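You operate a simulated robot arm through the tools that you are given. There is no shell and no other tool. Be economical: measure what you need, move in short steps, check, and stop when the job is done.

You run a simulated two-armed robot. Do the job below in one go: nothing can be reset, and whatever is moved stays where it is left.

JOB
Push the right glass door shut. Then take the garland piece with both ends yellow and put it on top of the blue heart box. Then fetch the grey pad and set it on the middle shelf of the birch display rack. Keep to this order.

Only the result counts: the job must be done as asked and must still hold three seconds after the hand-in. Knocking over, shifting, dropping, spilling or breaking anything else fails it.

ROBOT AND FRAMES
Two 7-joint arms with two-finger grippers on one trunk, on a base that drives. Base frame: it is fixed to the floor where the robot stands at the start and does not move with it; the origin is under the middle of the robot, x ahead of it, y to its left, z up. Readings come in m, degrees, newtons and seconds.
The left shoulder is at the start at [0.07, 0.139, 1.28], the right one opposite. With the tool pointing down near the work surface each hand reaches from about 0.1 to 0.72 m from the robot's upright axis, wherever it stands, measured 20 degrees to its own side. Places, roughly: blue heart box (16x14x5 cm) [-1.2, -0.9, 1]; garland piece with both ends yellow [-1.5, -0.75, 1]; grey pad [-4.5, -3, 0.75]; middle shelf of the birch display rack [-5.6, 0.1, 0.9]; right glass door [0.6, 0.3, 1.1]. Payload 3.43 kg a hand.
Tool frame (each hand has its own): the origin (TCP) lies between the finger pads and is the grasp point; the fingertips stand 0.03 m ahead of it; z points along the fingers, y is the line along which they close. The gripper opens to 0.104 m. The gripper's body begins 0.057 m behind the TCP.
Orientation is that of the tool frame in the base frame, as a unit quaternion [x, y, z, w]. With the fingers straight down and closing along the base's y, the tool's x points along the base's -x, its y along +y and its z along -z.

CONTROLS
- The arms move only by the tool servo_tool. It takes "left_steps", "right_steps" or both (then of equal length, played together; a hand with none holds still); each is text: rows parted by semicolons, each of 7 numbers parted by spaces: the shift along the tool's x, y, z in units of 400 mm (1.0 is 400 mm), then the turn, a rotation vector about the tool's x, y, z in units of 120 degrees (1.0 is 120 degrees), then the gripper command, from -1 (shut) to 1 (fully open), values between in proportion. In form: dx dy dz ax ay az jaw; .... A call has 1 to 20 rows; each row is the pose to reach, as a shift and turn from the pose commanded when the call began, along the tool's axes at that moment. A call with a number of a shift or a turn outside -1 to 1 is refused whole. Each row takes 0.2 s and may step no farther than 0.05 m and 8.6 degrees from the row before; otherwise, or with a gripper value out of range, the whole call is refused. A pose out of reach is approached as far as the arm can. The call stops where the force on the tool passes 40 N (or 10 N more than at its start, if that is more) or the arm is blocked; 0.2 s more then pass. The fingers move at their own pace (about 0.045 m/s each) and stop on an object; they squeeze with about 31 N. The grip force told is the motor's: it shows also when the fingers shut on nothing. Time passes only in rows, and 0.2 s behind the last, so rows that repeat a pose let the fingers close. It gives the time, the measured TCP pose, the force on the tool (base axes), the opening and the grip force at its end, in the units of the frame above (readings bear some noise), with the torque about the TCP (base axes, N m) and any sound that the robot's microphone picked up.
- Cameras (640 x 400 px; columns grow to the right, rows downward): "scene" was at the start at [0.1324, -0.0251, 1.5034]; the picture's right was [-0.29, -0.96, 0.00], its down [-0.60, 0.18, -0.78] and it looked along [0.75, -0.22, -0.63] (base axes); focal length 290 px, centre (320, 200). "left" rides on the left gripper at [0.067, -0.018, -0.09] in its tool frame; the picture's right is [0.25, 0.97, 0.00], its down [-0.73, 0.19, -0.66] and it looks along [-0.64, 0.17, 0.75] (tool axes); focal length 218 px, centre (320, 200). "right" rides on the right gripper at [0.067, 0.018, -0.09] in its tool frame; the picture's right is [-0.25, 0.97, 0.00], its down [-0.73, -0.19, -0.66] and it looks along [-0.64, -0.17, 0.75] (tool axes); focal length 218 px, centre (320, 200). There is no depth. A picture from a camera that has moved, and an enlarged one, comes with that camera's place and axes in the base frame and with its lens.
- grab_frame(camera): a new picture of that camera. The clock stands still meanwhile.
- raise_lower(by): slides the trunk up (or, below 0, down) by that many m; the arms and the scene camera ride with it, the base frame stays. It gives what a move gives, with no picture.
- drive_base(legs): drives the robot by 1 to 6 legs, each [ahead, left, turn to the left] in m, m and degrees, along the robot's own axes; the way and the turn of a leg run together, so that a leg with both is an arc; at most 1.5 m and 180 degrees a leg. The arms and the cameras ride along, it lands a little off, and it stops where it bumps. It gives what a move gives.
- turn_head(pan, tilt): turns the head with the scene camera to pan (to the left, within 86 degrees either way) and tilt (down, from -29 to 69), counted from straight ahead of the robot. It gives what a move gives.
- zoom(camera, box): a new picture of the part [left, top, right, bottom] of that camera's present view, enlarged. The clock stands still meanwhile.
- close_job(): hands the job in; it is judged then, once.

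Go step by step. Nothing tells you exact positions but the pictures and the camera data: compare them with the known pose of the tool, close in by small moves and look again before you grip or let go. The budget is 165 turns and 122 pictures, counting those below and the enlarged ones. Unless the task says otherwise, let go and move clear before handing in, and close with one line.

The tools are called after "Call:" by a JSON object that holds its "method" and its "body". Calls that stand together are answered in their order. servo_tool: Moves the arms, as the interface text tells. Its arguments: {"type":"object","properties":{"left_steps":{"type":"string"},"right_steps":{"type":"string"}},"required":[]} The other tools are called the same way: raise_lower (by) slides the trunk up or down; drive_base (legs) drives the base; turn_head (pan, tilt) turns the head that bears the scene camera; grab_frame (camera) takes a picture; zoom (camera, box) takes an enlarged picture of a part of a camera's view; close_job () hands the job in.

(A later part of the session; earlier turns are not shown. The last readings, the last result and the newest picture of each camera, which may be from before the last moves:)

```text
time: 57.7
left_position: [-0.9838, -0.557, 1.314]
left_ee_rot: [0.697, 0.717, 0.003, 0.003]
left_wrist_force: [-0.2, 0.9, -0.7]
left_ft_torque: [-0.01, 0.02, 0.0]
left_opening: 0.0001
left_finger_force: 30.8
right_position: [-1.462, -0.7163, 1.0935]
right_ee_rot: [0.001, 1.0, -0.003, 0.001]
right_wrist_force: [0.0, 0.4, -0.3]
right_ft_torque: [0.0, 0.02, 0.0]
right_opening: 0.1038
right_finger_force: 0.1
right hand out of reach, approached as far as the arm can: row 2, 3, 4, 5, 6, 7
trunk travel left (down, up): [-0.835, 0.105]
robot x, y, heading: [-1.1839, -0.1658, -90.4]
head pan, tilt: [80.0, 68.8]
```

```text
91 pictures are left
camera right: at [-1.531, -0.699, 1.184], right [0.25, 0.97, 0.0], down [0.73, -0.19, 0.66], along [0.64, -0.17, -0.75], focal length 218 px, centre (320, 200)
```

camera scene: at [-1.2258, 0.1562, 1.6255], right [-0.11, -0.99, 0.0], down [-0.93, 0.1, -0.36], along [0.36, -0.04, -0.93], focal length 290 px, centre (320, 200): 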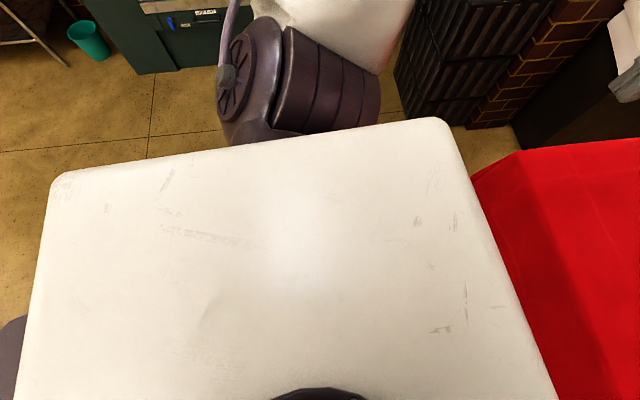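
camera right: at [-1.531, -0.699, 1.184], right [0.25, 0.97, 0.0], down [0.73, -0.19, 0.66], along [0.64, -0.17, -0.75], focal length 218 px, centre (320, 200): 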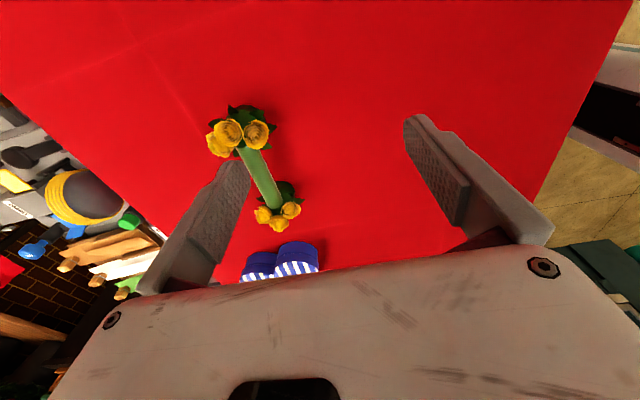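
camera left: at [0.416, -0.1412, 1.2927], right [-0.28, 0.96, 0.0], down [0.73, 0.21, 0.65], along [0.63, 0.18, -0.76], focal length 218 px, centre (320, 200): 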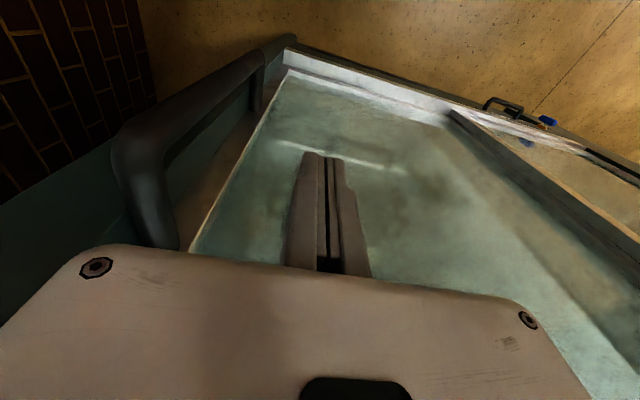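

Reach isn't the limit here; the wrist yaw probably is. I'll lift, turn the gripper the other way round (same closing line, 180° away), and retry.

Call:
{"method": "servo_tool", "body": {"right_steps": "0.05 0.1 -0.1 0 0 0.07 1;0.1 0.2 -0.2 0 0 0.14 1;0.1 0.25 -0.3 0 0 0.21 1;0.1 0.25 -0.3 0 0 0.28 1;0.1 0.25 -0.3 0 0 0.35 1;0.1 0.25 -0.3 0 0 0.42 1;0.1 0.25 -0.3 0 0 0.49 1;0.1 0.25 -0.3 0 0 0.56 1;0.1 0.25 -0.3 0 0 0.63 1;0.1 0.25 -0.3 0 0 0.7 1;0.1 0.25 -0.3 0 0 0.77 1;0.1 0.25 -0.3 0 0 0.84 1;0.1 0.25 -0.3 0 0 0.91 1;0.1 0.25 -0.3 0 0 0.98 1"}}

Call:
{"method": "servo_tool", "body": {"right_steps": "0 0 0 0 0 0.07 1;0 0 0 0 0 0.14 1;0 0 0 0 0 0.21 1;0 0 0 0 0 0.28 1;0 0 0 0 0 0.35 1;0 0 0 0 0 0.42 1;0 0 0 0 0 0.49 1;0 0 0 0 0 0.52 1"}}

```text
refused: row 1 steps farther than a row can; nothing moved
```

```text
time: 59.5
left_position: [-0.9845, -0.5564, 1.3136]
left_ee_rot: [0.698, 0.716, 0.003, 0.003]
left_wrist_force: [-0.2, 0.0, -0.2]
left_ft_torque: [0.03, -0.05, 0.0]
left_opening: 0.0001
left_finger_force: 31.1
right_position: [-1.4616, -0.7142, 1.0964]
right_ee_rot: [0.52, 0.854, -0.001, 0.002]
right_wrist_force: [0.5, -0.1, -0.3]
right_ft_torque: [0.0, -0.01, -0.01]
right_opening: 0.1042
right_finger_force: 0.0
trunk travel left (down, up): [-0.835, 0.105]
robot x, y, heading: [-1.1875, -0.164, -90.4]
head pan, tilt: [80.0, 68.8]
```

It turned 62° in place without trouble. I'll continue the turn with a small lift.

Call:
{"method": "servo_tool", "body": {"right_steps": "0 0 -0.05 0 0 0.07 1;0 0 -0.1 0 0 0.14 1;0 0 -0.1 0 0 0.21 1;0 0 -0.1 0 0 0.28 1;0 0 -0.1 0 0 0.35 1;0 0 -0.1 0 0 0.42 1;0 0 -0.1 0 0 0.49 1;0 0 -0.1 0 0 0.56 1;0 0 -0.1 0 0 0.63 1;0 0 -0.1 0 0 0.7 1;0 0 -0.1 0 0 0.77 1;0 0 -0.1 0 0 0.84 1;0 0 -0.1 0 0 0.91 1;0 0 -0.1 0 0 0.98 1"}}

Call:
{"method": "grab_frame", "body": {"camera": "right"}}

```text
time: 62.5
left_position: [-0.9871, -0.5562, 1.315]
left_ee_rot: [0.698, 0.716, 0.004, 0.005]
left_wrist_force: [0.5, -0.2, -0.4]
left_ft_torque: [-0.03, -0.02, 0.03]
left_opening: 0.0
left_finger_force: 31.0
right_position: [-1.6776, -0.7494, 1.1938]
right_ee_rot: [0.999, 0.028, 0.013, 0.022]
right_wrist_force: [-0.2, -0.3, -0.1]
right_ft_torque: [-0.02, 0.0, -0.01]
right_opening: 0.1039
right_finger_force: 0.0
right hand out of reach, approached as far as the arm can: row 8, 9, 10, 11, 12, 13, 14
trunk travel left (down, up): [-0.835, 0.105]
robot x, y, heading: [-1.1853, -0.1657, -90.7]
head pan, tilt: [80.0, 68.8]
```

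```text
90 pictures are left
camera right: at [-1.6135, -0.7596, 1.2875], right [-0.2, -0.98, 0.04], down [-0.76, 0.18, 0.63], along [-0.62, 0.1, -0.78], focal length 218 px, centre (320, 200)
```

right: 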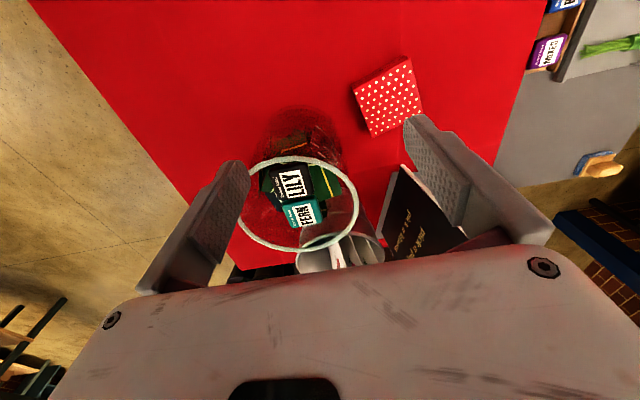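

The turn that way pushes the joint limits and swung the hand aside. Better plan: face -x with the left side to the table, so that the left gripper's natural yaw already closes along y. First I'll turn the right hand back and retract it.

Call:
{"method": "servo_tool", "body": {"right_steps": "0 0 -0.05 0 0 -0.07 1;0 0 -0.1 0 0 -0.14 1;0 0 -0.1 0 0 -0.21 1;0 0 -0.1 0 0 -0.28 1;0 0 -0.1 0 0 -0.35 1;0 0 -0.1 0 0 -0.42 1;0 0 -0.1 0 0 -0.49 1;0 0 -0.1 0 0 -0.56 1;0 0 -0.1 0 0 -0.63 1;0 0 -0.1 0 0 -0.7 1;0 0 -0.1 0 0 -0.74 1"}}

```text
time: 64.9
left_position: [-0.9847, -0.5566, 1.3142]
left_ee_rot: [0.698, 0.716, 0.002, 0.005]
left_wrist_force: [0.1, -0.8, -0.2]
left_ft_torque: [0.04, -0.01, -0.01]
left_opening: 0.0001
left_finger_force: 30.5
right_position: [-1.6748, -0.7397, 1.2261]
right_ee_rot: [0.693, 0.721, -0.006, 0.024]
right_wrist_force: [0.4, 0.7, 0.0]
right_ft_torque: [0.01, -0.03, -0.02]
right_opening: 0.1042
right_finger_force: 0.2
right hand out of reach, approached as far as the arm can: row 2, 3, 4, 5, 6, 7, 8, 9, 10
trunk travel left (down, up): [-0.835, 0.105]
robot x, y, heading: [-1.1865, -0.1667, -90.6]
head pan, tilt: [80.0, 68.8]
```

Now I'll pull the right hand back toward the robot and raise the trunk, then back out.

Call:
{"method": "servo_tool", "body": {"right_steps": "0.08 0.04 0 0 0 0 -1;0.16 0.08 0 0 0 0 -1;0.24 0.12 0 0 0 0 -1;0.32 0.16 0 0 0 0 -1;0.4 0.2 0 0 0 0 -1;0.48 0.25 0 0 0 0 -1;0.56 0.29 0 0 0 0 -1;0.64 0.29 0 0 0 0 -1"}}

Call:
{"method": "raise_lower", "body": {"by": 0.09}}

Call:
{"method": "drive_base", "body": {"legs": [[-0.4, 0, 0], [0, 0, -89.5]]}}

Call:
{"method": "turn_head", "body": {"pan": 60, "tilt": 45}}

Call:
{"method": "grab_frame", "body": {"camera": "scene"}}

```text
time: 66.7
left_position: [-0.9857, -0.554, 1.3151]
left_ee_rot: [0.698, 0.716, 0.002, 0.005]
left_wrist_force: [-0.5, 0.3, -0.4]
left_ft_torque: [-0.03, 0.01, -0.02]
left_opening: 0.0002
left_finger_force: 31.2
right_position: [-1.5701, -0.4802, 1.2189]
right_ee_rot: [0.693, 0.72, -0.007, 0.026]
right_wrist_force: [-0.4, 0.3, -0.9]
right_ft_torque: [0.0, -0.03, -0.03]
right_opening: 0.0002
right_finger_force: 31.2
trunk travel left (down, up): [-0.835, 0.105]
robot x, y, heading: [-1.1865, -0.164, -90.2]
head pan, tilt: [80.0, 68.8]
```

```text
time: 68.0
left_position: [-0.9848, -0.5557, 1.4054]
left_ee_rot: [0.698, 0.716, 0.002, 0.004]
left_wrist_force: [-0.1, -0.2, -0.4]
left_ft_torque: [-0.02, 0.01, -0.01]
left_opening: 0.0001
left_finger_force: 31.0
right_position: [-1.568, -0.4831, 1.3094]
right_ee_rot: [0.693, 0.72, -0.007, 0.025]
right_wrist_force: [0.7, 0.5, 0.7]
right_ft_torque: [0.02, 0.02, -0.02]
right_opening: 0.0
right_finger_force: 31.0
trunk travel left (down, up): [-0.925, 0.015]
robot x, y, heading: [-1.1892, -0.1665, -90.4]
head pan, tilt: [80.0, 68.8]
```

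```text
time: 74.3
left_position: [-1.5786, 0.0277, 1.4043]
left_ee_rot: [1.0, 0.005, 0.0, 0.005]
left_wrist_force: [0.5, -0.1, 0.3]
left_ft_torque: [-0.03, 0.01, 0.01]
left_opening: 0.0001
left_finger_force: 31.2
right_position: [-1.4967, 0.6106, 1.3082]
right_ee_rot: [1.0, 0.013, -0.022, 0.013]
right_wrist_force: [-0.4, -0.5, 0.9]
right_ft_torque: [-0.01, 0.01, 0.02]
right_opening: 0.0
right_finger_force: 30.5
trunk travel left (down, up): [-0.925, 0.015]
robot x, y, heading: [-1.1872, 0.2185, 178.9]
head pan, tilt: [80.0, 68.8]
```

```text
time: 75.2
left_position: [-1.5785, 0.0278, 1.404]
left_ee_rot: [1.0, 0.006, -0.001, 0.003]
left_wrist_force: [-0.6, 0.2, -0.3]
left_ft_torque: [0.02, -0.04, -0.02]
left_opening: 0.0
left_finger_force: 31.0
right_position: [-1.4959, 0.6118, 1.3083]
right_ee_rot: [1.0, 0.012, -0.022, 0.012]
right_wrist_force: [-0.5, 0.1, 1.2]
right_ft_torque: [-0.01, -0.01, 0.02]
right_opening: 0.0002
right_finger_force: 30.4
trunk travel left (down, up): [-0.925, 0.015]
robot x, y, heading: [-1.1833, 0.2229, 178.7]
head pan, tilt: [60.0, 45.0]
```

```text
89 pictures are left
camera scene: at [-1.2776, 0.1537, 1.6443], right [-0.86, 0.52, 0.0], down [0.37, 0.61, -0.71], along [-0.37, -0.6, -0.71], focal length 290 px, centre (320, 200)
```

scene: 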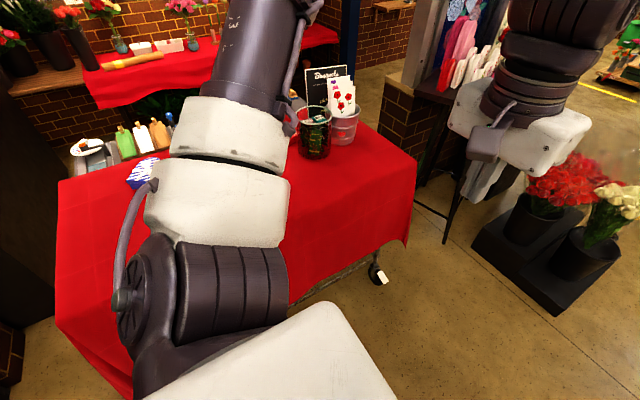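

Now facing -x. I'll move sideways to the table with the left side, a bit behind the garland.

Call:
{"method": "drive_base", "body": {"legs": [[-0.17, 0, 1.3], [0, 0.36, 0]]}}

Call:
{"method": "servo_tool", "body": {"left_steps": "0 0 0 0 0 0 -0.5;0 0 0 0 0 0 0;0 0 0 0 0 0 0.5;0 0 0 0 0 0 1;0 0 0 0 0 0 1"}}

Call:
{"method": "grab_frame", "body": {"camera": "left"}}

```text
time: 78.4
left_position: [-1.4298, -0.2802, 1.404]
left_ee_rot: [1.0, -0.007, -0.002, 0.004]
left_wrist_force: [0.5, -0.5, -0.7]
left_ft_torque: [0.06, 0.05, 0.0]
left_opening: 0.0002
left_finger_force: 30.5
right_position: [-1.332, 0.2995, 1.3083]
right_ee_rot: [1.0, -0.002, -0.022, 0.013]
right_wrist_force: [-1.0, -0.6, 0.0]
right_ft_torque: [0.02, -0.01, 0.02]
right_opening: 0.0
right_finger_force: 31.2
trunk travel left (down, up): [-0.925, 0.015]
robot x, y, heading: [-1.0343, -0.0965, 177.2]
head pan, tilt: [60.0, 45.0]
stopped in leg 2: the robot was blocked; the commanded pose is now the measured one
```

```text
time: 79.6
left_position: [-1.4381, -0.2751, 1.4045]
left_ee_rot: [1.0, -0.013, -0.001, 0.005]
left_wrist_force: [0.0, 0.6, -0.3]
left_ft_torque: [-0.07, -0.02, 0.02]
left_opening: 0.1019
left_finger_force: 0.0
right_position: [-1.334, 0.3044, 1.3064]
right_ee_rot: [1.0, -0.008, -0.021, 0.015]
right_wrist_force: [0.9, -0.2, 0.2]
right_ft_torque: [-0.05, 0.03, 0.0]
right_opening: 0.0
right_finger_force: 31.1
trunk travel left (down, up): [-0.925, 0.015]
robot x, y, heading: [-1.0353, -0.0965, 176.4]
head pan, tilt: [60.0, 45.0]
```

```text
88 pictures are left
camera left: at [-1.3709, -0.2592, 1.4939], right [0.23, -0.97, 0.01], down [-0.73, -0.16, 0.66], along [-0.64, -0.16, -0.75], focal length 218 px, centre (320, 200)
```

left: 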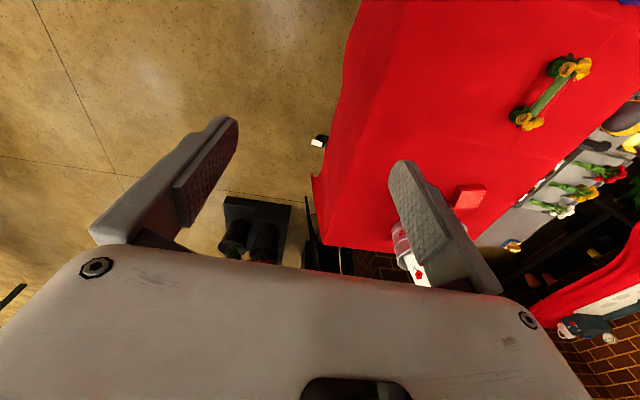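

The base seems to have touched the cart's caster near [-0.92, -0.41]; the garland still measures [-1.40, -0.79], so nothing visible shifted. I'll move away from the caster and stand between the casters at x about -1.15.

Call:
{"method": "drive_base", "body": {"legs": [[0.0, -0.03, 0], [0.115, 0, 0], [0, 0.08, 13.6]]}}

Call:
{"method": "grab_frame", "body": {"camera": "left"}}

```text
time: 82.1
left_position: [-1.4803, -0.4132, 1.404]
left_ee_rot: [0.993, 0.117, 0.0, 0.007]
left_wrist_force: [0.0, 0.2, -0.8]
left_ft_torque: [-0.01, -0.05, -0.02]
left_opening: 0.1041
left_finger_force: 0.1
right_position: [-1.5288, 0.1721, 1.3056]
right_ee_rot: [0.992, 0.122, -0.018, 0.017]
right_wrist_force: [-0.1, 0.3, -0.3]
right_ft_torque: [-0.03, -0.03, -0.01]
right_opening: 0.0
right_finger_force: 30.6
trunk travel left (down, up): [-0.925, 0.015]
robot x, y, heading: [-1.1344, -0.1452, -168.4]
head pan, tilt: [60.0, 45.0]
```

```text
87 pictures are left
camera left: at [-1.4196, -0.3811, 1.4933], right [0.47, -0.88, 0.01], down [-0.67, -0.35, 0.66], along [-0.58, -0.32, -0.75], focal length 218 px, centre (320, 200)
```

left: 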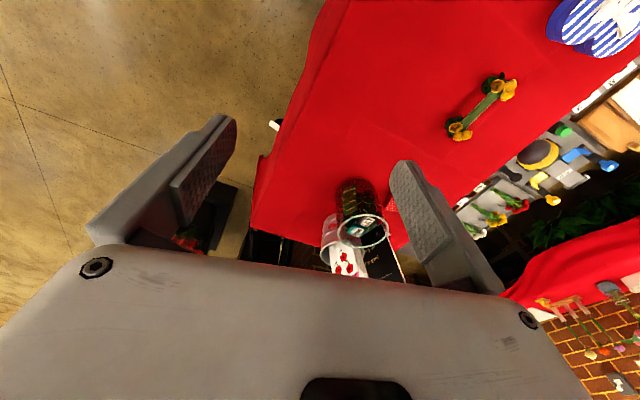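

The garland measures [-1.396, -0.792] from here. I'll lower the trunk and move the left gripper above it, closing along y.

Call:
{"method": "raise_lower", "body": {"by": -0.09}}

Call:
{"method": "servo_tool", "body": {"left_steps": "0 0.09 0.04 0 0 0.02 1;0 0.18 0.08 0 0 0.04 1;0 0.27 0.12 0 0 0.06 1;-0.01 0.36 0.16 0 0 0.08 1;-0.01 0.45 0.2 0 0 0.112 1;-0.01 0.54 0.24 0 0 0.112 1;-0.01 0.63 0.28 0 0 0.112 1;-0.02 0.72 0.32 0 0 0.112 1;-0.02 0.81 0.36 0 0 0.112 1;-0.02 0.9 0.4 0 0 0.112 1;-0.02 0.965 0.45 0 0 0.112 1"}}

Call:
{"method": "grab_frame", "body": {"camera": "left"}}

```text
time: 83.3
left_position: [-1.476, -0.4167, 1.3139]
left_ee_rot: [0.993, 0.117, 0.0, 0.006]
left_wrist_force: [0.3, 0.5, -0.2]
left_ft_torque: [-0.03, 0.03, 0.02]
left_opening: 0.104
left_finger_force: 0.0
right_position: [-1.5253, 0.1687, 1.2169]
right_ee_rot: [0.992, 0.123, -0.019, 0.016]
right_wrist_force: [-0.5, -0.6, 0.4]
right_ft_torque: [-0.02, -0.01, -0.03]
right_opening: 0.0002
right_finger_force: 30.9
trunk travel left (down, up): [-0.835, 0.105]
robot x, y, heading: [-1.1369, -0.1402, -168.4]
head pan, tilt: [60.0, 45.0]
```

```text
time: 85.7
left_position: [-1.4036, -0.7989, 1.129]
left_ee_rot: [1.0, 0.0, 0.0, 0.004]
left_wrist_force: [-0.7, 0.3, 0.7]
left_ft_torque: [0.01, 0.01, 0.01]
left_opening: 0.1038
left_finger_force: 0.0
left hand out of reach, approached as far as the arm can: row 7, 8, 9, 10, 11
right_position: [-1.5248, 0.1673, 1.2181]
right_ee_rot: [0.992, 0.122, -0.019, 0.015]
right_wrist_force: [0.2, -0.5, 0.0]
right_ft_torque: [0.01, 0.05, 0.01]
right_opening: 0.0
right_finger_force: 30.8
trunk travel left (down, up): [-0.835, 0.105]
robot x, y, heading: [-1.1394, -0.1441, -168.6]
head pan, tilt: [60.0, 45.0]
```

```text
86 pictures are left
camera left: at [-1.3365, -0.7813, 1.2175], right [0.25, -0.97, 0.01], down [-0.73, -0.18, 0.66], along [-0.64, -0.17, -0.75], focal length 218 px, centre (320, 200)
```

left: 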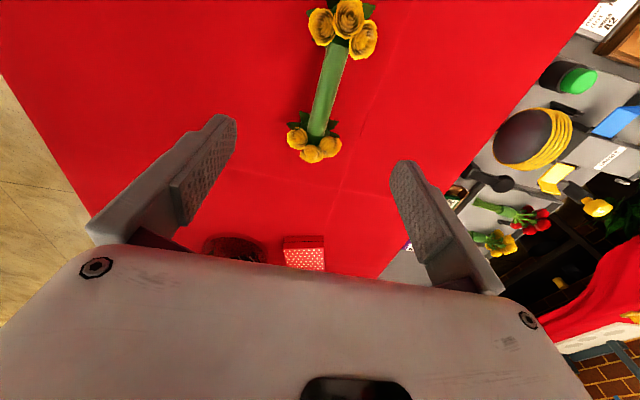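

The gripper is right above the tube, aligned. I'll come down toward z 1.0 and look again.

Call:
{"method": "servo_tool", "body": {"left_steps": "0.01 0 0.08 0 0 0 1;0.02 0 0.16 0 0 0 1;0.02 0 0.24 0 0 0 1;0.02 0 0.31 0 0 0 1"}}

Call:
{"method": "grab_frame", "body": {"camera": "left"}}

Call:
{"method": "grab_frame", "body": {"camera": "scene"}}

```text
time: 86.7
left_position: [-1.3957, -0.8036, 1.0096]
left_ee_rot: [1.0, 0.0, 0.0, 0.004]
left_wrist_force: [0.3, 0.3, -0.1]
left_ft_torque: [-0.02, -0.01, 0.02]
left_opening: 0.1042
left_finger_force: 0.0
right_position: [-1.5252, 0.1674, 1.2172]
right_ee_rot: [0.992, 0.122, -0.019, 0.014]
right_wrist_force: [0.1, 0.3, 0.3]
right_ft_torque: [-0.01, -0.01, -0.02]
right_opening: 0.0
right_finger_force: 31.0
trunk travel left (down, up): [-0.835, 0.105]
robot x, y, heading: [-1.1371, -0.1434, -168.3]
head pan, tilt: [60.0, 45.0]
```

```text
85 pictures are left
camera left: at [-1.329, -0.7853, 1.0983], right [0.25, -0.97, 0.01], down [-0.73, -0.18, 0.66], along [-0.64, -0.17, -0.75], focal length 218 px, centre (320, 200)
```

left: 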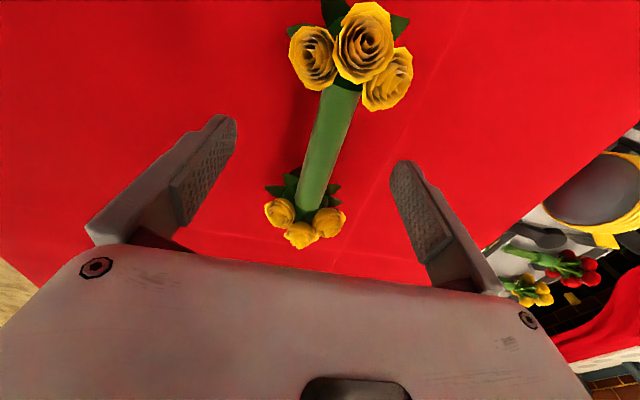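

```text
84 pictures are left
camera scene: at [-1.2111, -0.2309, 1.5544], right [-0.95, 0.32, 0.0], down [0.22, 0.67, -0.71], along [-0.22, -0.67, -0.71], focal length 290 px, centre (320, 200)
```

scene: 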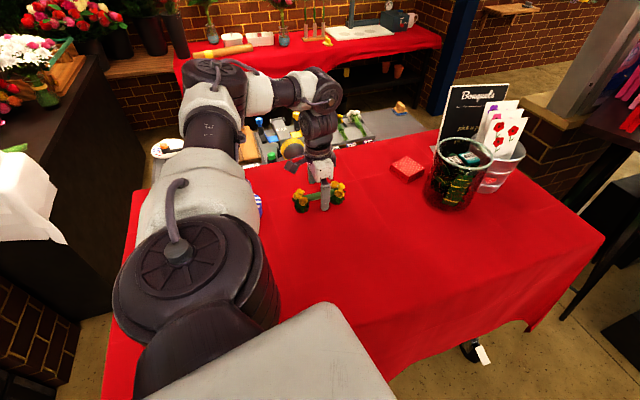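

The tube lies centred between the pads. I'll go down 2 cm more and close.

Call:
{"method": "servo_tool", "body": {"left_steps": "0.01 0 0.03 0 0 0 1;0.015 0 0.055 0 0 0 1;0.015 0 0.055 0 0 0 0;0.015 0 0.055 0 0 0 -1;0.015 0 0.055 0 0 0 -1;0.015 0 0.055 0 0 0 -1;0.015 0 0.055 0 0 0 -1;0.015 0 0.055 0 0 0 -1;0.015 0 0.055 0 0 0 -1"}}

Call:
{"method": "grab_frame", "body": {"camera": "left"}}

```text
time: 88.7
left_position: [-1.3882, -0.8031, 0.9872]
left_ee_rot: [1.0, 0.0, 0.001, 0.005]
left_wrist_force: [-0.4, 0.2, 0.1]
left_ft_torque: [0.04, 0.0, -0.01]
left_opening: 0.021
left_finger_force: 31.3
right_position: [-1.5246, 0.1664, 1.2172]
right_ee_rot: [0.992, 0.121, -0.019, 0.015]
right_wrist_force: [0.4, 0.2, -0.5]
right_ft_torque: [0.01, 0.0, -0.01]
right_opening: 0.0
right_finger_force: 30.6
trunk travel left (down, up): [-0.835, 0.105]
robot x, y, heading: [-1.1348, -0.1438, -168.3]
head pan, tilt: [60.0, 45.0]
```

```text
83 pictures are left
camera left: at [-1.3216, -0.7849, 1.0759], right [0.25, -0.97, 0.01], down [-0.73, -0.18, 0.66], along [-0.64, -0.17, -0.75], focal length 218 px, centre (320, 200)
```

left: 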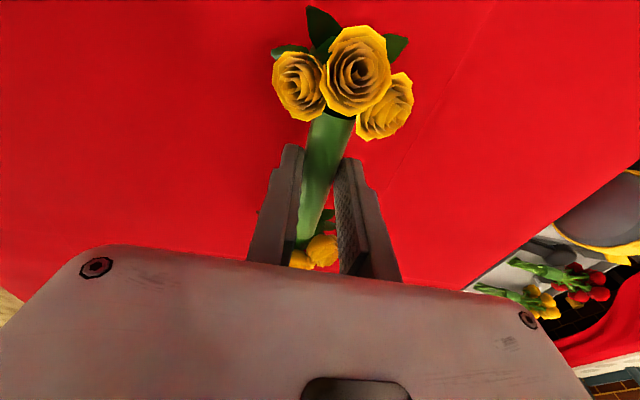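

It's gripped (opening 21 mm). I'll lift with the trunk and view the box.

Call:
{"method": "raise_lower", "body": {"by": 0.1}}

Call:
{"method": "turn_head", "body": {"pan": 78, "tilt": 50}}

Call:
{"method": "grab_frame", "body": {"camera": "scene"}}

Call:
{"method": "grab_frame", "body": {"camera": "left"}}

```text
time: 90.1
left_position: [-1.3894, -0.8024, 1.0874]
left_ee_rot: [1.0, 0.0, 0.0, 0.004]
left_wrist_force: [0.0, -0.5, -1.2]
left_ft_torque: [0.0, -0.02, -0.01]
left_opening: 0.021
left_finger_force: 30.6
right_position: [-1.5256, 0.1675, 1.3186]
right_ee_rot: [0.992, 0.123, -0.02, 0.015]
right_wrist_force: [0.7, 0.0, -0.4]
right_ft_torque: [0.01, 0.01, -0.01]
right_opening: 0.0002
right_finger_force: 31.1
trunk travel left (down, up): [-0.935, 0.005]
robot x, y, heading: [-1.1367, -0.1454, -168.4]
head pan, tilt: [60.0, 45.0]
```

```text
time: 90.9
left_position: [-1.3885, -0.8029, 1.0866]
left_ee_rot: [1.0, -0.001, 0.0, 0.004]
left_wrist_force: [-0.5, 0.7, -1.4]
left_ft_torque: [0.01, -0.01, 0.01]
left_opening: 0.021
left_finger_force: 31.1
right_position: [-1.5263, 0.1679, 1.3185]
right_ee_rot: [0.992, 0.122, -0.018, 0.014]
right_wrist_force: [0.1, -0.6, 0.0]
right_ft_torque: [0.01, 0.02, 0.01]
right_opening: 0.0001
right_finger_force: 31.0
trunk travel left (down, up): [-0.935, 0.005]
robot x, y, heading: [-1.136, -0.1424, -168.2]
head pan, tilt: [78.0, 50.0]
```

```text
82 pictures are left
camera scene: at [-1.1859, -0.2304, 1.6475], right [-1.0, 0.01, 0.0], down [0.01, 0.77, -0.64], along [0.0, -0.64, -0.77], focal length 290 px, centre (320, 200)
```

scene: 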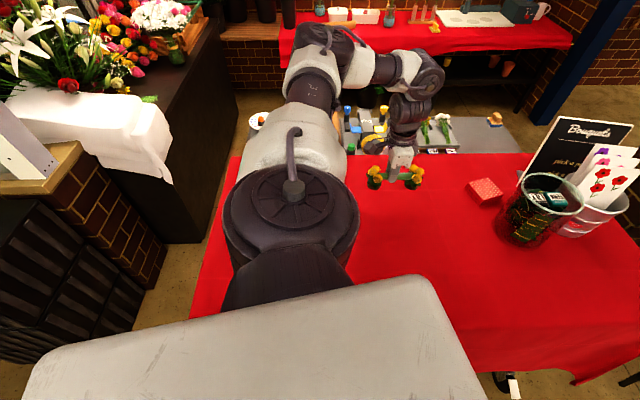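

```text
81 pictures are left
camera left: at [-1.3217, -0.785, 1.1759], right [0.25, -0.97, 0.01], down [-0.73, -0.18, 0.66], along [-0.64, -0.17, -0.75], focal length 218 px, centre (320, 200)
```

left: 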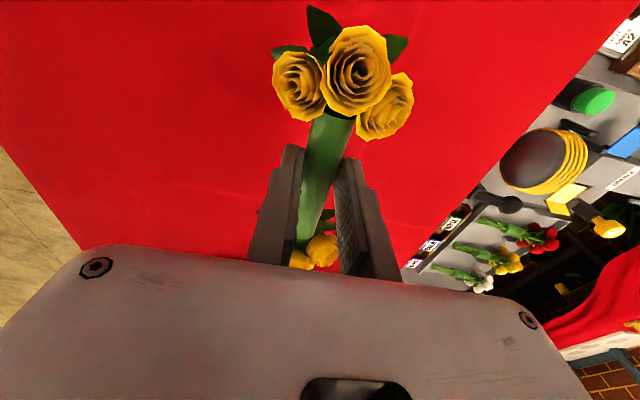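

The garland is safely held. To see the box's exact pose and outline I'll back out sideways from the table, with the hand still raised.

Call:
{"method": "drive_base", "body": {"legs": [[0, -0.4, 0]]}}

Call:
{"method": "turn_head", "body": {"pan": 86, "tilt": 40}}

Call:
{"method": "grab_frame", "body": {"camera": "scene"}}

```text
time: 93.3
left_position: [-1.4712, -0.4155, 1.086]
left_ee_rot: [1.0, -0.004, 0.0, 0.003]
left_wrist_force: [0.0, 0.6, -2.0]
left_ft_torque: [-0.01, -0.04, 0.02]
left_opening: 0.021
left_finger_force: 31.1
right_position: [-1.6012, 0.5554, 1.3188]
right_ee_rot: [0.993, 0.119, -0.019, 0.014]
right_wrist_force: [0.2, 0.1, 0.1]
right_ft_torque: [0.01, 0.02, -0.01]
right_opening: 0.0
right_finger_force: 30.9
trunk travel left (down, up): [-0.935, 0.005]
robot x, y, heading: [-1.2148, 0.246, -169.0]
head pan, tilt: [78.0, 50.0]
```

```text
time: 94.1
left_position: [-1.4716, -0.4128, 1.0869]
left_ee_rot: [1.0, -0.004, 0.0, 0.006]
left_wrist_force: [0.6, 0.0, -1.4]
left_ft_torque: [0.02, -0.02, -0.03]
left_opening: 0.0208
left_finger_force: 30.8
right_position: [-1.6008, 0.5575, 1.3175]
right_ee_rot: [0.993, 0.118, -0.019, 0.015]
right_wrist_force: [0.1, -0.7, -0.4]
right_ft_torque: [0.03, -0.01, 0.03]
right_opening: 0.0
right_finger_force: 31.0
trunk travel left (down, up): [-0.935, 0.005]
robot x, y, heading: [-1.2203, 0.2462, -168.8]
head pan, tilt: [85.9, 40.0]
```

```text
80 pictures are left
camera scene: at [-1.2528, 0.1494, 1.6615], right [-0.99, -0.12, 0.0], down [-0.08, 0.64, -0.77], along [0.1, -0.76, -0.64], focal length 290 px, centre (320, 200)
```

scene: 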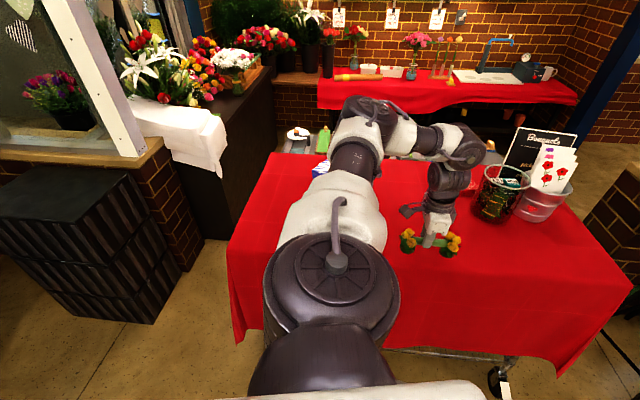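

The upper arm hides the box. I'll bring the left hand in and up, then turn to face the table for a clear head view.

Call:
{"method": "servo_tool", "body": {"left_steps": "-0.02 -0.09 -0.05 0 0 0 -1;-0.04 -0.18 -0.1 0 0 0 -1;-0.06 -0.27 -0.15 0 0 0 -1;-0.08 -0.36 -0.2 0 0 0 -1;-0.1 -0.45 -0.25 0 0 0 -1;-0.12 -0.54 -0.3 0 0 0 -1;-0.14 -0.63 -0.35 0 0 0 -1;-0.16 -0.72 -0.35 0 0 0 -1;-0.17 -0.81 -0.35 0 0 0 -1;-0.17 -0.88 -0.35 0 0 0 -1"}}

Call:
{"method": "drive_base", "body": {"legs": [[0, 0, 79]]}}

Call:
{"method": "turn_head", "body": {"pan": 0, "tilt": 42}}

Call:
{"method": "grab_frame", "body": {"camera": "scene"}}

```text
time: 96.3
left_position: [-1.5356, -0.0553, 1.2246]
left_ee_rot: [1.0, -0.004, 0.0, 0.005]
left_wrist_force: [-0.1, 0.1, -1.8]
left_ft_torque: [-0.02, -0.04, 0.03]
left_opening: 0.0209
left_finger_force: 31.5
right_position: [-1.6024, 0.5589, 1.317]
right_ee_rot: [0.993, 0.118, -0.019, 0.016]
right_wrist_force: [-0.5, 0.0, 0.9]
right_ft_torque: [-0.01, 0.02, 0.01]
right_opening: 0.0
right_finger_force: 31.0
trunk travel left (down, up): [-0.935, 0.005]
robot x, y, heading: [-1.2146, 0.2425, -168.9]
head pan, tilt: [85.9, 40.0]
```

```text
time: 100.0
left_position: [-0.9851, -0.1304, 1.2243]
left_ee_rot: [0.778, 0.628, 0.004, 0.003]
left_wrist_force: [0.7, 0.2, -2.0]
left_ft_torque: [0.02, 0.0, 0.02]
left_opening: 0.021
left_finger_force: 31.2
right_position: [-1.5986, -0.0701, 1.3185]
right_ee_rot: [0.695, 0.719, -0.005, 0.024]
right_wrist_force: [0.0, 0.2, 0.7]
right_ft_torque: [0.0, -0.04, 0.01]
right_opening: 0.0
right_finger_force: 31.0
trunk travel left (down, up): [-0.935, 0.005]
robot x, y, heading: [-1.2144, 0.2419, -90.3]
head pan, tilt: [85.9, 40.0]
```

```text
time: 101.6
left_position: [-0.9829, -0.1311, 1.2248]
left_ee_rot: [0.778, 0.628, 0.003, 0.004]
left_wrist_force: [0.0, 0.4, -1.5]
left_ft_torque: [0.0, -0.01, -0.01]
left_opening: 0.0208
left_finger_force: 30.9
right_position: [-1.5993, -0.0704, 1.3178]
right_ee_rot: [0.695, 0.719, -0.006, 0.024]
right_wrist_force: [-0.4, -0.1, 0.4]
right_ft_torque: [0.05, 0.01, 0.0]
right_opening: 0.0
right_finger_force: 31.0
trunk travel left (down, up): [-0.935, 0.005]
robot x, y, heading: [-1.2142, 0.2463, -90.3]
head pan, tilt: [0.0, 42.0]
```

```text
79 pictures are left
camera scene: at [-1.215, 0.1106, 1.6587], right [-1.0, 0.01, 0.0], down [0.01, 0.67, -0.74], along [-0.01, -0.74, -0.67], focal length 290 px, centre (320, 200)
```

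scene: 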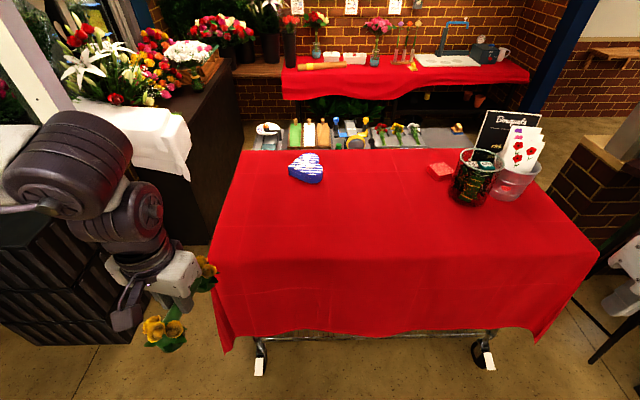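

Call:
{"method": "zoom", "body": {"camera": "scene", "box": [274, 142, 338, 192]}}

```text
8.00 times, centred on (306, 167) of scene
camera zoom: at [-1.215, 0.1106, 1.6587], right [-1.0, 0.01, 0.0], down [0.01, 0.67, -0.74], along [-0.01, -0.74, -0.67], focal length 2320 px, centre (432, 464)
```

zoom: 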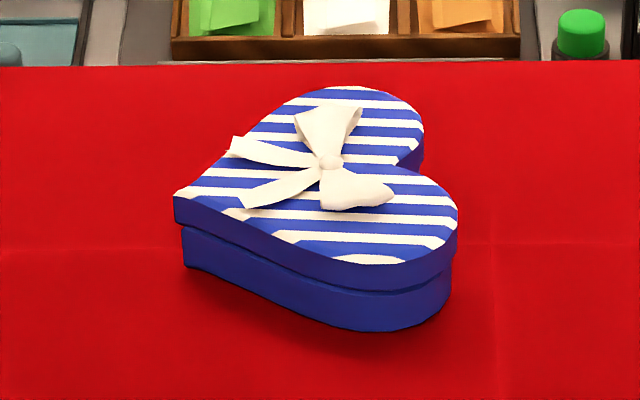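

The heart's tip points to +x; its two lobes lie about along y near x -1.195, centre y about -0.838. So the garland goes across the lobes with the left gripper's natural yaw facing -y. I'll yaw it, pull the right hand back, and drive in.

Call:
{"method": "servo_tool", "body": {"left_steps": "0 0 0 0 0 -0.07 -1;0 0 0 0 0 -0.14 -1;0 0 0 0 0 -0.2 -1;0 0 0 0 0 -0.2 -1", "right_steps": "0.08 0 0 0 0 0 -1;0.16 0 0 0 0 0 -1;0.24 0 0 0 0 0 -1;0.3 0 0 0 0 0 -1"}}

Call:
{"method": "drive_base", "body": {"legs": [[0, -0.22, 0], [0.42, 0, 0]]}}

Call:
{"method": "grab_frame", "body": {"camera": "scene"}}

```text
time: 102.6
left_position: [-0.927, -0.1685, 1.2199]
left_ee_rot: [0.632, 0.775, -0.001, 0.001]
left_wrist_force: [0.8, 1.1, -1.1]
left_ft_torque: [0.0, 0.06, 0.0]
left_opening: 0.0211
left_finger_force: 30.9
left hand out of reach, approached as far as the arm can: row 2, 3, 4
right_position: [-1.623, 0.0298, 1.3298]
right_ee_rot: [0.695, 0.719, -0.009, 0.024]
right_wrist_force: [0.5, 0.3, 0.3]
right_ft_torque: [-0.07, 0.05, -0.05]
right_opening: 0.0001
right_finger_force: 31.2
right hand out of reach, approached as far as the arm can: row 2, 3, 4
trunk travel left (down, up): [-0.935, 0.005]
robot x, y, heading: [-1.2122, 0.2448, -90.4]
head pan, tilt: [0.0, 42.0]
```

```text
time: 106.5
left_position: [-1.1591, -0.5975, 1.2217]
left_ee_rot: [0.633, 0.774, 0.001, 0.002]
left_wrist_force: [0.2, 0.4, -1.4]
left_ft_torque: [-0.02, 0.0, 0.02]
left_opening: 0.0211
left_finger_force: 30.9
right_position: [-1.8549, -0.3985, 1.3267]
right_ee_rot: [0.695, 0.718, -0.006, 0.024]
right_wrist_force: [0.4, 0.1, -0.2]
right_ft_torque: [-0.03, -0.02, -0.03]
right_opening: 0.0
right_finger_force: 30.8
trunk travel left (down, up): [-0.935, 0.005]
robot x, y, heading: [-1.4412, -0.1804, -90.6]
head pan, tilt: [0.0, 42.0]
```

```text
77 pictures are left
camera scene: at [-1.4392, -0.3124, 1.659], right [-1.0, 0.01, 0.0], down [0.01, 0.67, -0.74], along [-0.01, -0.74, -0.67], focal length 290 px, centre (320, 200)
```

scene: 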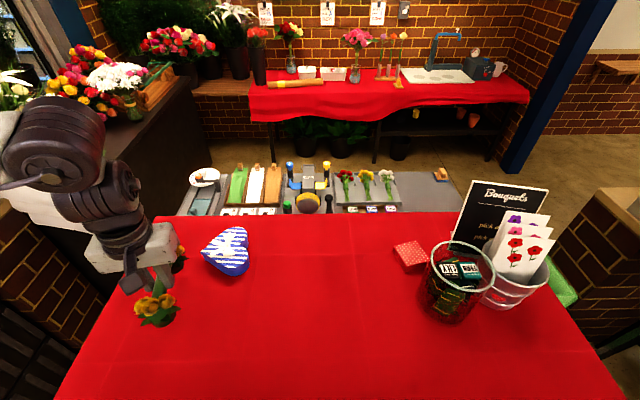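

In place. I'll enlarge the box from this nearer view to fix its position.

Call:
{"method": "zoom", "body": {"camera": "scene", "box": [130, 200, 290, 340]}}

Call:
{"method": "grab_frame", "body": {"camera": "left"}}

```text
2.86 times, centred on (210, 270) of scene
camera zoom: at [-1.4392, -0.3124, 1.659], right [-1.0, 0.01, 0.0], down [0.01, 0.67, -0.74], along [-0.01, -0.74, -0.67], focal length 828 px, centre (634, 0)
```

zoom: 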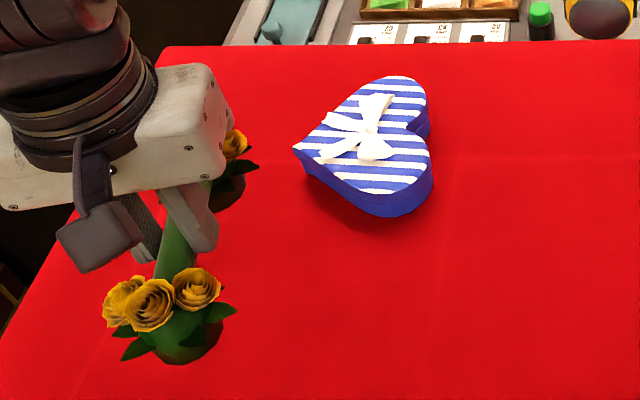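

```text
75 pictures are left
camera left: at [-1.1905, -0.536, 1.3103], right [0.9, 0.44, 0.0], down [0.33, -0.68, 0.66], along [0.29, -0.59, -0.75], focal length 218 px, centre (320, 200)
```

left: 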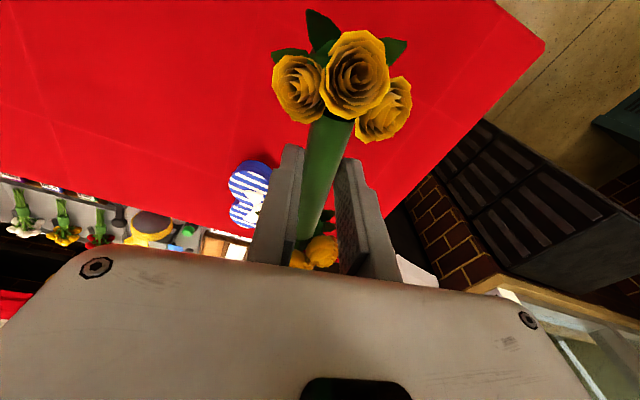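

Box centre line: notch (-1.214, -0.849), tip (-1.105, -0.824); I'll set the garland centre at about (-1.193, -0.846). First hover above it.

Call:
{"method": "servo_tool", "body": {"left_steps": "-0.09 -0.03 0.04 0 0 0 -1;-0.18 -0.06 0.08 0 0 0 -1;-0.27 -0.09 0.12 0 0 0 -1;-0.36 -0.12 0.16 0 0 0 -1;-0.45 -0.15 0.2 0 0 0 -1;-0.54 -0.18 0.24 0 0 0 -1;-0.592 -0.207 0.25 0 0 0 -1;-0.592 -0.207 0.25 0 0 0 -1"}}

Call:
{"method": "grab_frame", "body": {"camera": "left"}}

Call:
{"method": "zoom", "body": {"camera": "scene", "box": [130, 180, 290, 320]}}

```text
time: 108.3
left_position: [-1.1913, -0.8479, 1.1206]
left_ee_rot: [0.633, 0.774, 0.001, 0.002]
left_wrist_force: [0.2, 0.1, -0.8]
left_ft_torque: [0.0, -0.01, -0.01]
left_opening: 0.0211
left_finger_force: 30.6
right_position: [-1.8534, -0.3999, 1.3256]
right_ee_rot: [0.695, 0.718, -0.005, 0.024]
right_wrist_force: [0.2, -0.1, 0.0]
right_ft_torque: [0.01, 0.04, -0.01]
right_opening: 0.0
right_finger_force: 30.6
trunk travel left (down, up): [-0.935, 0.005]
robot x, y, heading: [-1.4403, -0.18, -90.8]
head pan, tilt: [0.0, 42.0]
```

```text
74 pictures are left
camera left: at [-1.2231, -0.7867, 1.2094], right [0.9, 0.44, 0.0], down [0.33, -0.68, 0.66], along [0.29, -0.59, -0.75], focal length 218 px, centre (320, 200)
```

left: 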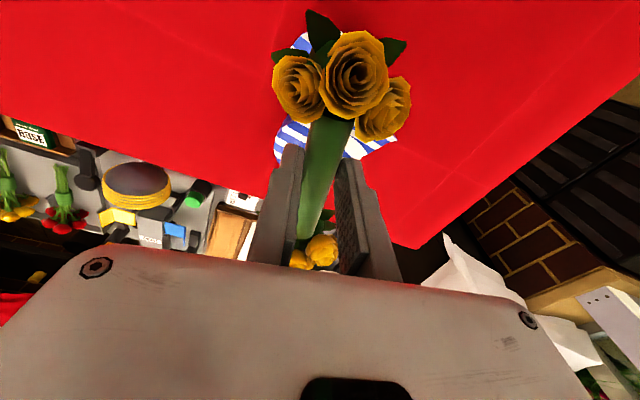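

```text
2.86 times, centred on (210, 250) of scene
camera zoom: at [-1.438, -0.3146, 1.6588], right [-1.0, 0.01, 0.0], down [0.01, 0.67, -0.74], along [-0.01, -0.74, -0.67], focal length 828 px, centre (634, 57)
```

zoom: 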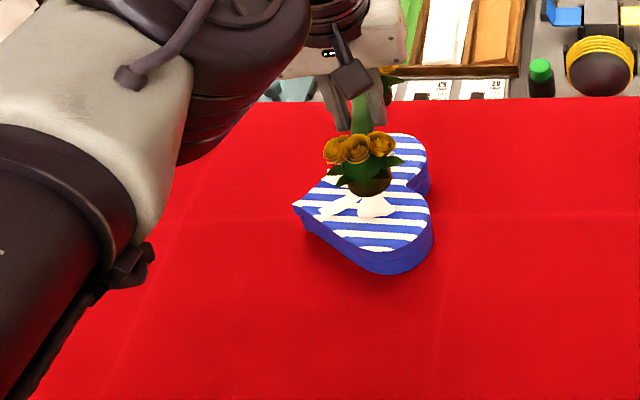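

Alignment looks good. I'll shift 8 mm away from me and lower to just above the lid.

Call:
{"method": "servo_tool", "body": {"left_steps": "-0.02 -0.004 0.04 0 0 0 -1;-0.02 -0.004 0.08 0 0 0 -1;-0.02 -0.004 0.12 0 0 0 -1;-0.02 -0.004 0.155 0 0 0 -1;-0.02 -0.004 0.155 0 0 0 -1"}}

Call:
{"method": "zoom", "body": {"camera": "scene", "box": [190, 180, 290, 280]}}

```text
time: 109.5
left_position: [-1.1952, -0.8521, 1.0574]
left_ee_rot: [0.633, 0.774, 0.001, 0.002]
left_wrist_force: [-0.4, 0.1, -2.2]
left_ft_torque: [0.04, 0.0, 0.01]
left_opening: 0.0214
left_finger_force: 31.4
left hand out of reach, approached as far as the arm can: row 4, 5
right_position: [-1.8554, -0.401, 1.3266]
right_ee_rot: [0.695, 0.718, -0.005, 0.024]
right_wrist_force: [-0.7, 0.1, 0.7]
right_ft_torque: [0.01, 0.02, 0.02]
right_opening: 0.0
right_finger_force: 31.0
trunk travel left (down, up): [-0.935, 0.005]
robot x, y, heading: [-1.435, -0.1791, -90.6]
head pan, tilt: [0.0, 42.0]
```

```text
4.00 times, centred on (240, 230) of scene
camera zoom: at [-1.4402, -0.3159, 1.6587], right [-1.0, 0.01, 0.0], down [0.01, 0.67, -0.74], along [-0.01, -0.74, -0.67], focal length 1160 px, centre (640, 80)
```

zoom: 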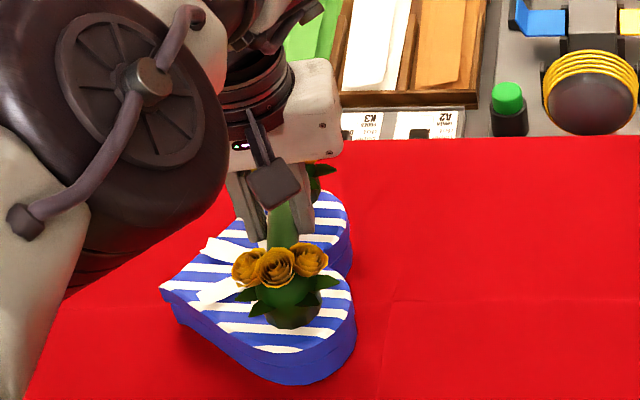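

Well placed over the lobes. As the arm is at its limit, I'll lower with the trunk in small steps and watch the force.

Call:
{"method": "raise_lower", "body": {"by": -0.012}}

Call:
{"method": "raise_lower", "body": {"by": -0.005}}

Call:
{"method": "zoom", "body": {"camera": "scene", "box": [190, 180, 290, 280]}}

```text
time: 110.1
left_position: [-1.1946, -0.8527, 1.0453]
left_ee_rot: [0.633, 0.774, 0.001, 0.002]
left_wrist_force: [-0.1, -1.1, -2.1]
left_ft_torque: [0.02, 0.02, 0.01]
left_opening: 0.0211
left_finger_force: 31.1
right_position: [-1.8558, -0.4015, 1.3146]
right_ee_rot: [0.696, 0.718, -0.005, 0.023]
right_wrist_force: [-0.2, -0.5, 0.0]
right_ft_torque: [0.0, -0.02, 0.0]
right_opening: 0.0
right_finger_force: 30.3
trunk travel left (down, up): [-0.923, 0.017]
robot x, y, heading: [-1.4369, -0.178, -90.7]
head pan, tilt: [0.0, 42.0]
```

```text
time: 110.7
left_position: [-1.1937, -0.8529, 1.0417]
left_ee_rot: [0.633, 0.774, 0.001, 0.002]
left_wrist_force: [0.4, -0.6, -1.4]
left_ft_torque: [0.04, -0.01, 0.08]
left_opening: 0.0211
left_finger_force: 31.1
right_position: [-1.8546, -0.4017, 1.3088]
right_ee_rot: [0.695, 0.719, -0.006, 0.023]
right_wrist_force: [0.2, -0.3, -0.1]
right_ft_torque: [0.03, 0.04, 0.0]
right_opening: 0.0
right_finger_force: 31.0
trunk travel left (down, up): [-0.918, 0.022]
robot x, y, heading: [-1.4345, -0.1804, -90.5]
head pan, tilt: [0.0, 42.0]
```

```text
4.00 times, centred on (240, 230) of scene
camera zoom: at [-1.4397, -0.3166, 1.6416], right [-1.0, 0.01, 0.0], down [0.01, 0.67, -0.74], along [-0.01, -0.74, -0.67], focal length 1160 px, centre (640, 80)
```

zoom: 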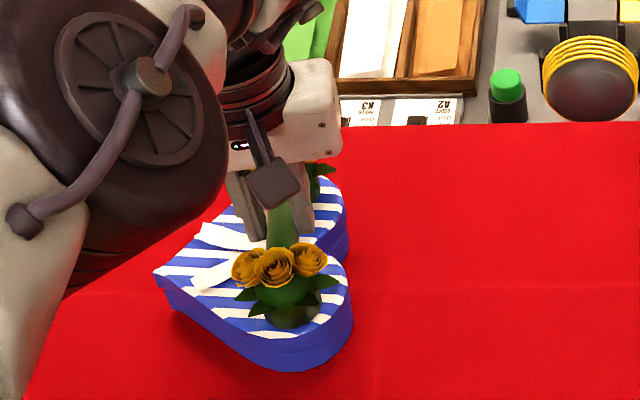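

Nearly touching. I'll continue down in small steps.

Call:
{"method": "raise_lower", "body": {"by": -0.005}}

Call:
{"method": "raise_lower", "body": {"by": -0.004}}

```text
time: 111.2
left_position: [-1.1941, -0.8509, 1.0382]
left_ee_rot: [0.632, 0.775, 0.0, 0.003]
left_wrist_force: [-0.6, 1.6, 8.6]
left_ft_torque: [0.33, -0.13, -0.04]
left_opening: 0.0212
left_finger_force: 31.2
right_position: [-1.8552, -0.4001, 1.305]
right_ee_rot: [0.695, 0.718, -0.005, 0.024]
right_wrist_force: [0.8, -0.2, -0.4]
right_ft_torque: [0.02, -0.02, 0.02]
right_opening: 0.0
right_finger_force: 30.8
trunk travel left (down, up): [-0.913, 0.027]
robot x, y, heading: [-1.4366, -0.181, -90.5]
head pan, tilt: [0.0, 42.0]
```

```text
time: 111.8
left_position: [-1.194, -0.8519, 1.0374]
left_ee_rot: [0.631, 0.775, -0.002, 0.006]
left_wrist_force: [1.3, -4.8, 28.6]
left_ft_torque: [-0.06, 0.01, 0.04]
left_opening: 0.0208
left_finger_force: 30.9
right_position: [-1.857, -0.3956, 1.3019]
right_ee_rot: [0.696, 0.718, -0.005, 0.024]
right_wrist_force: [0.0, 0.0, 0.3]
right_ft_torque: [-0.01, 0.0, -0.03]
right_opening: 0.0
right_finger_force: 30.8
trunk travel left (down, up): [-0.909, 0.031]
robot x, y, heading: [-1.4399, -0.1828, -90.3]
head pan, tilt: [0.0, 42.0]
```

It's in firm contact (28 N). I'll ease the load off and open the fingers.

Call:
{"method": "raise_lower", "body": {"by": 0.003}}

Call:
{"method": "servo_tool", "body": {"left_steps": "0 0 0 0 0 0 -0.5;0 0 0 0 0 0 -0.3;0 0 0 0 0 0 -0.1;0 0 0 0 0 0 0.1;0 0 0 0 0 0 0.1"}}

Call:
{"method": "zoom", "body": {"camera": "scene", "box": [190, 180, 290, 280]}}

```text
time: 112.3
left_position: [-1.1941, -0.8517, 1.0373]
left_ee_rot: [0.632, 0.775, -0.001, 0.004]
left_wrist_force: [2.4, -7.1, 20.6]
left_ft_torque: [-0.46, -0.16, -0.03]
left_opening: 0.0211
left_finger_force: 30.9
right_position: [-1.8565, -0.3985, 1.3032]
right_ee_rot: [0.696, 0.718, -0.006, 0.024]
right_wrist_force: [-0.7, 0.6, -0.4]
right_ft_torque: [0.02, 0.0, 0.01]
right_opening: 0.0001
right_finger_force: 31.0
trunk travel left (down, up): [-0.912, 0.028]
robot x, y, heading: [-1.4347, -0.1835, -90.8]
head pan, tilt: [0.0, 42.0]
```

```text
time: 113.5
left_position: [-1.1943, -0.8517, 1.0337]
left_ee_rot: [0.632, 0.775, 0.002, 0.002]
left_wrist_force: [-0.5, 0.2, -0.3]
left_ft_torque: [-0.01, 0.0, 0.0]
left_opening: 0.0574
left_finger_force: 0.0
right_position: [-1.8554, -0.3995, 1.3043]
right_ee_rot: [0.696, 0.718, -0.006, 0.023]
right_wrist_force: [0.5, -0.4, -0.2]
right_ft_torque: [0.0, -0.02, 0.0]
right_opening: 0.0
right_finger_force: 31.8
trunk travel left (down, up): [-0.912, 0.028]
robot x, y, heading: [-1.439, -0.1792, -90.6]
head pan, tilt: [0.0, 42.0]
```

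```text
4.00 times, centred on (240, 230) of scene
camera zoom: at [-1.4395, -0.3151, 1.6357], right [-1.0, 0.01, 0.0], down [0.01, 0.67, -0.74], along [-0.01, -0.74, -0.67], focal length 1160 px, centre (640, 80)
```

zoom: 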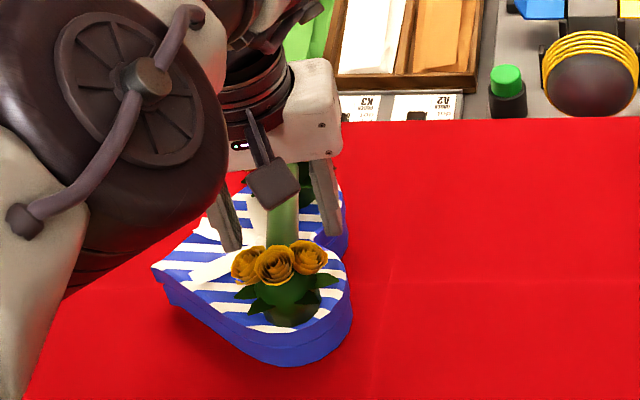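

It stands on the box, released. I'll lift straight up, then pull back.

Call:
{"method": "servo_tool", "body": {"left_steps": "0 0 -0.03 0 0 0 0.1;0 0 -0.08 0 0 0 0.1;0 0 -0.15 0 0 0 0.1;0 0 -0.25 0 0 0 0.1;0 0 -0.35 0 0 0 0.1;0.1 0 -0.4 0 0 0 0.1;0.2 0 -0.45 0 0 0 -1;0.3 0 -0.5 0 0 0 -1;0.4 0 -0.5 0 0 0 -1;0.5 0 -0.5 0 0 0 -1;0.6 0 -0.5 0 0 0 -1"}}

Call:
{"method": "zoom", "body": {"camera": "scene", "box": [190, 180, 290, 280]}}

```text
time: 115.9
left_position: [-1.2078, -0.6441, 1.2422]
left_ee_rot: [0.633, 0.774, 0.0, 0.0]
left_wrist_force: [0.2, 0.5, 0.3]
left_ft_torque: [-0.01, 0.03, 0.01]
left_opening: 0.0001
left_finger_force: 30.7
left hand out of reach, approached as far as the arm can: row 10, 11
right_position: [-1.8536, -0.3989, 1.3037]
right_ee_rot: [0.696, 0.718, -0.006, 0.023]
right_wrist_force: [0.3, 0.3, 0.4]
right_ft_torque: [-0.01, -0.03, 0.0]
right_opening: 0.0001
right_finger_force: 31.1
trunk travel left (down, up): [-0.912, 0.028]
robot x, y, heading: [-1.4407, -0.1799, -90.8]
head pan, tilt: [0.0, 42.0]
```

```text
4.00 times, centred on (240, 230) of scene
camera zoom: at [-1.4375, -0.3133, 1.6359], right [-1.0, 0.01, 0.0], down [0.01, 0.67, -0.74], along [-0.01, -0.74, -0.67], focal length 1160 px, centre (640, 80)
```

zoom: 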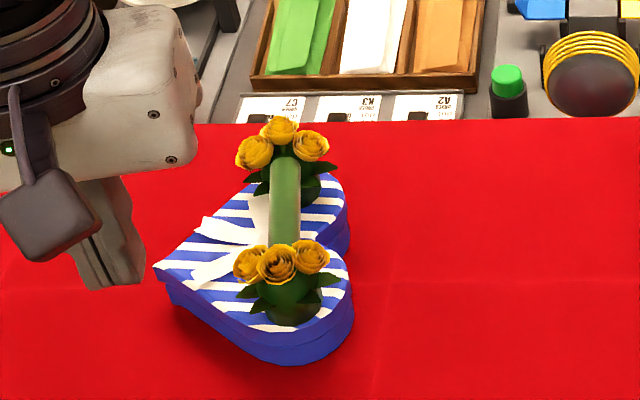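

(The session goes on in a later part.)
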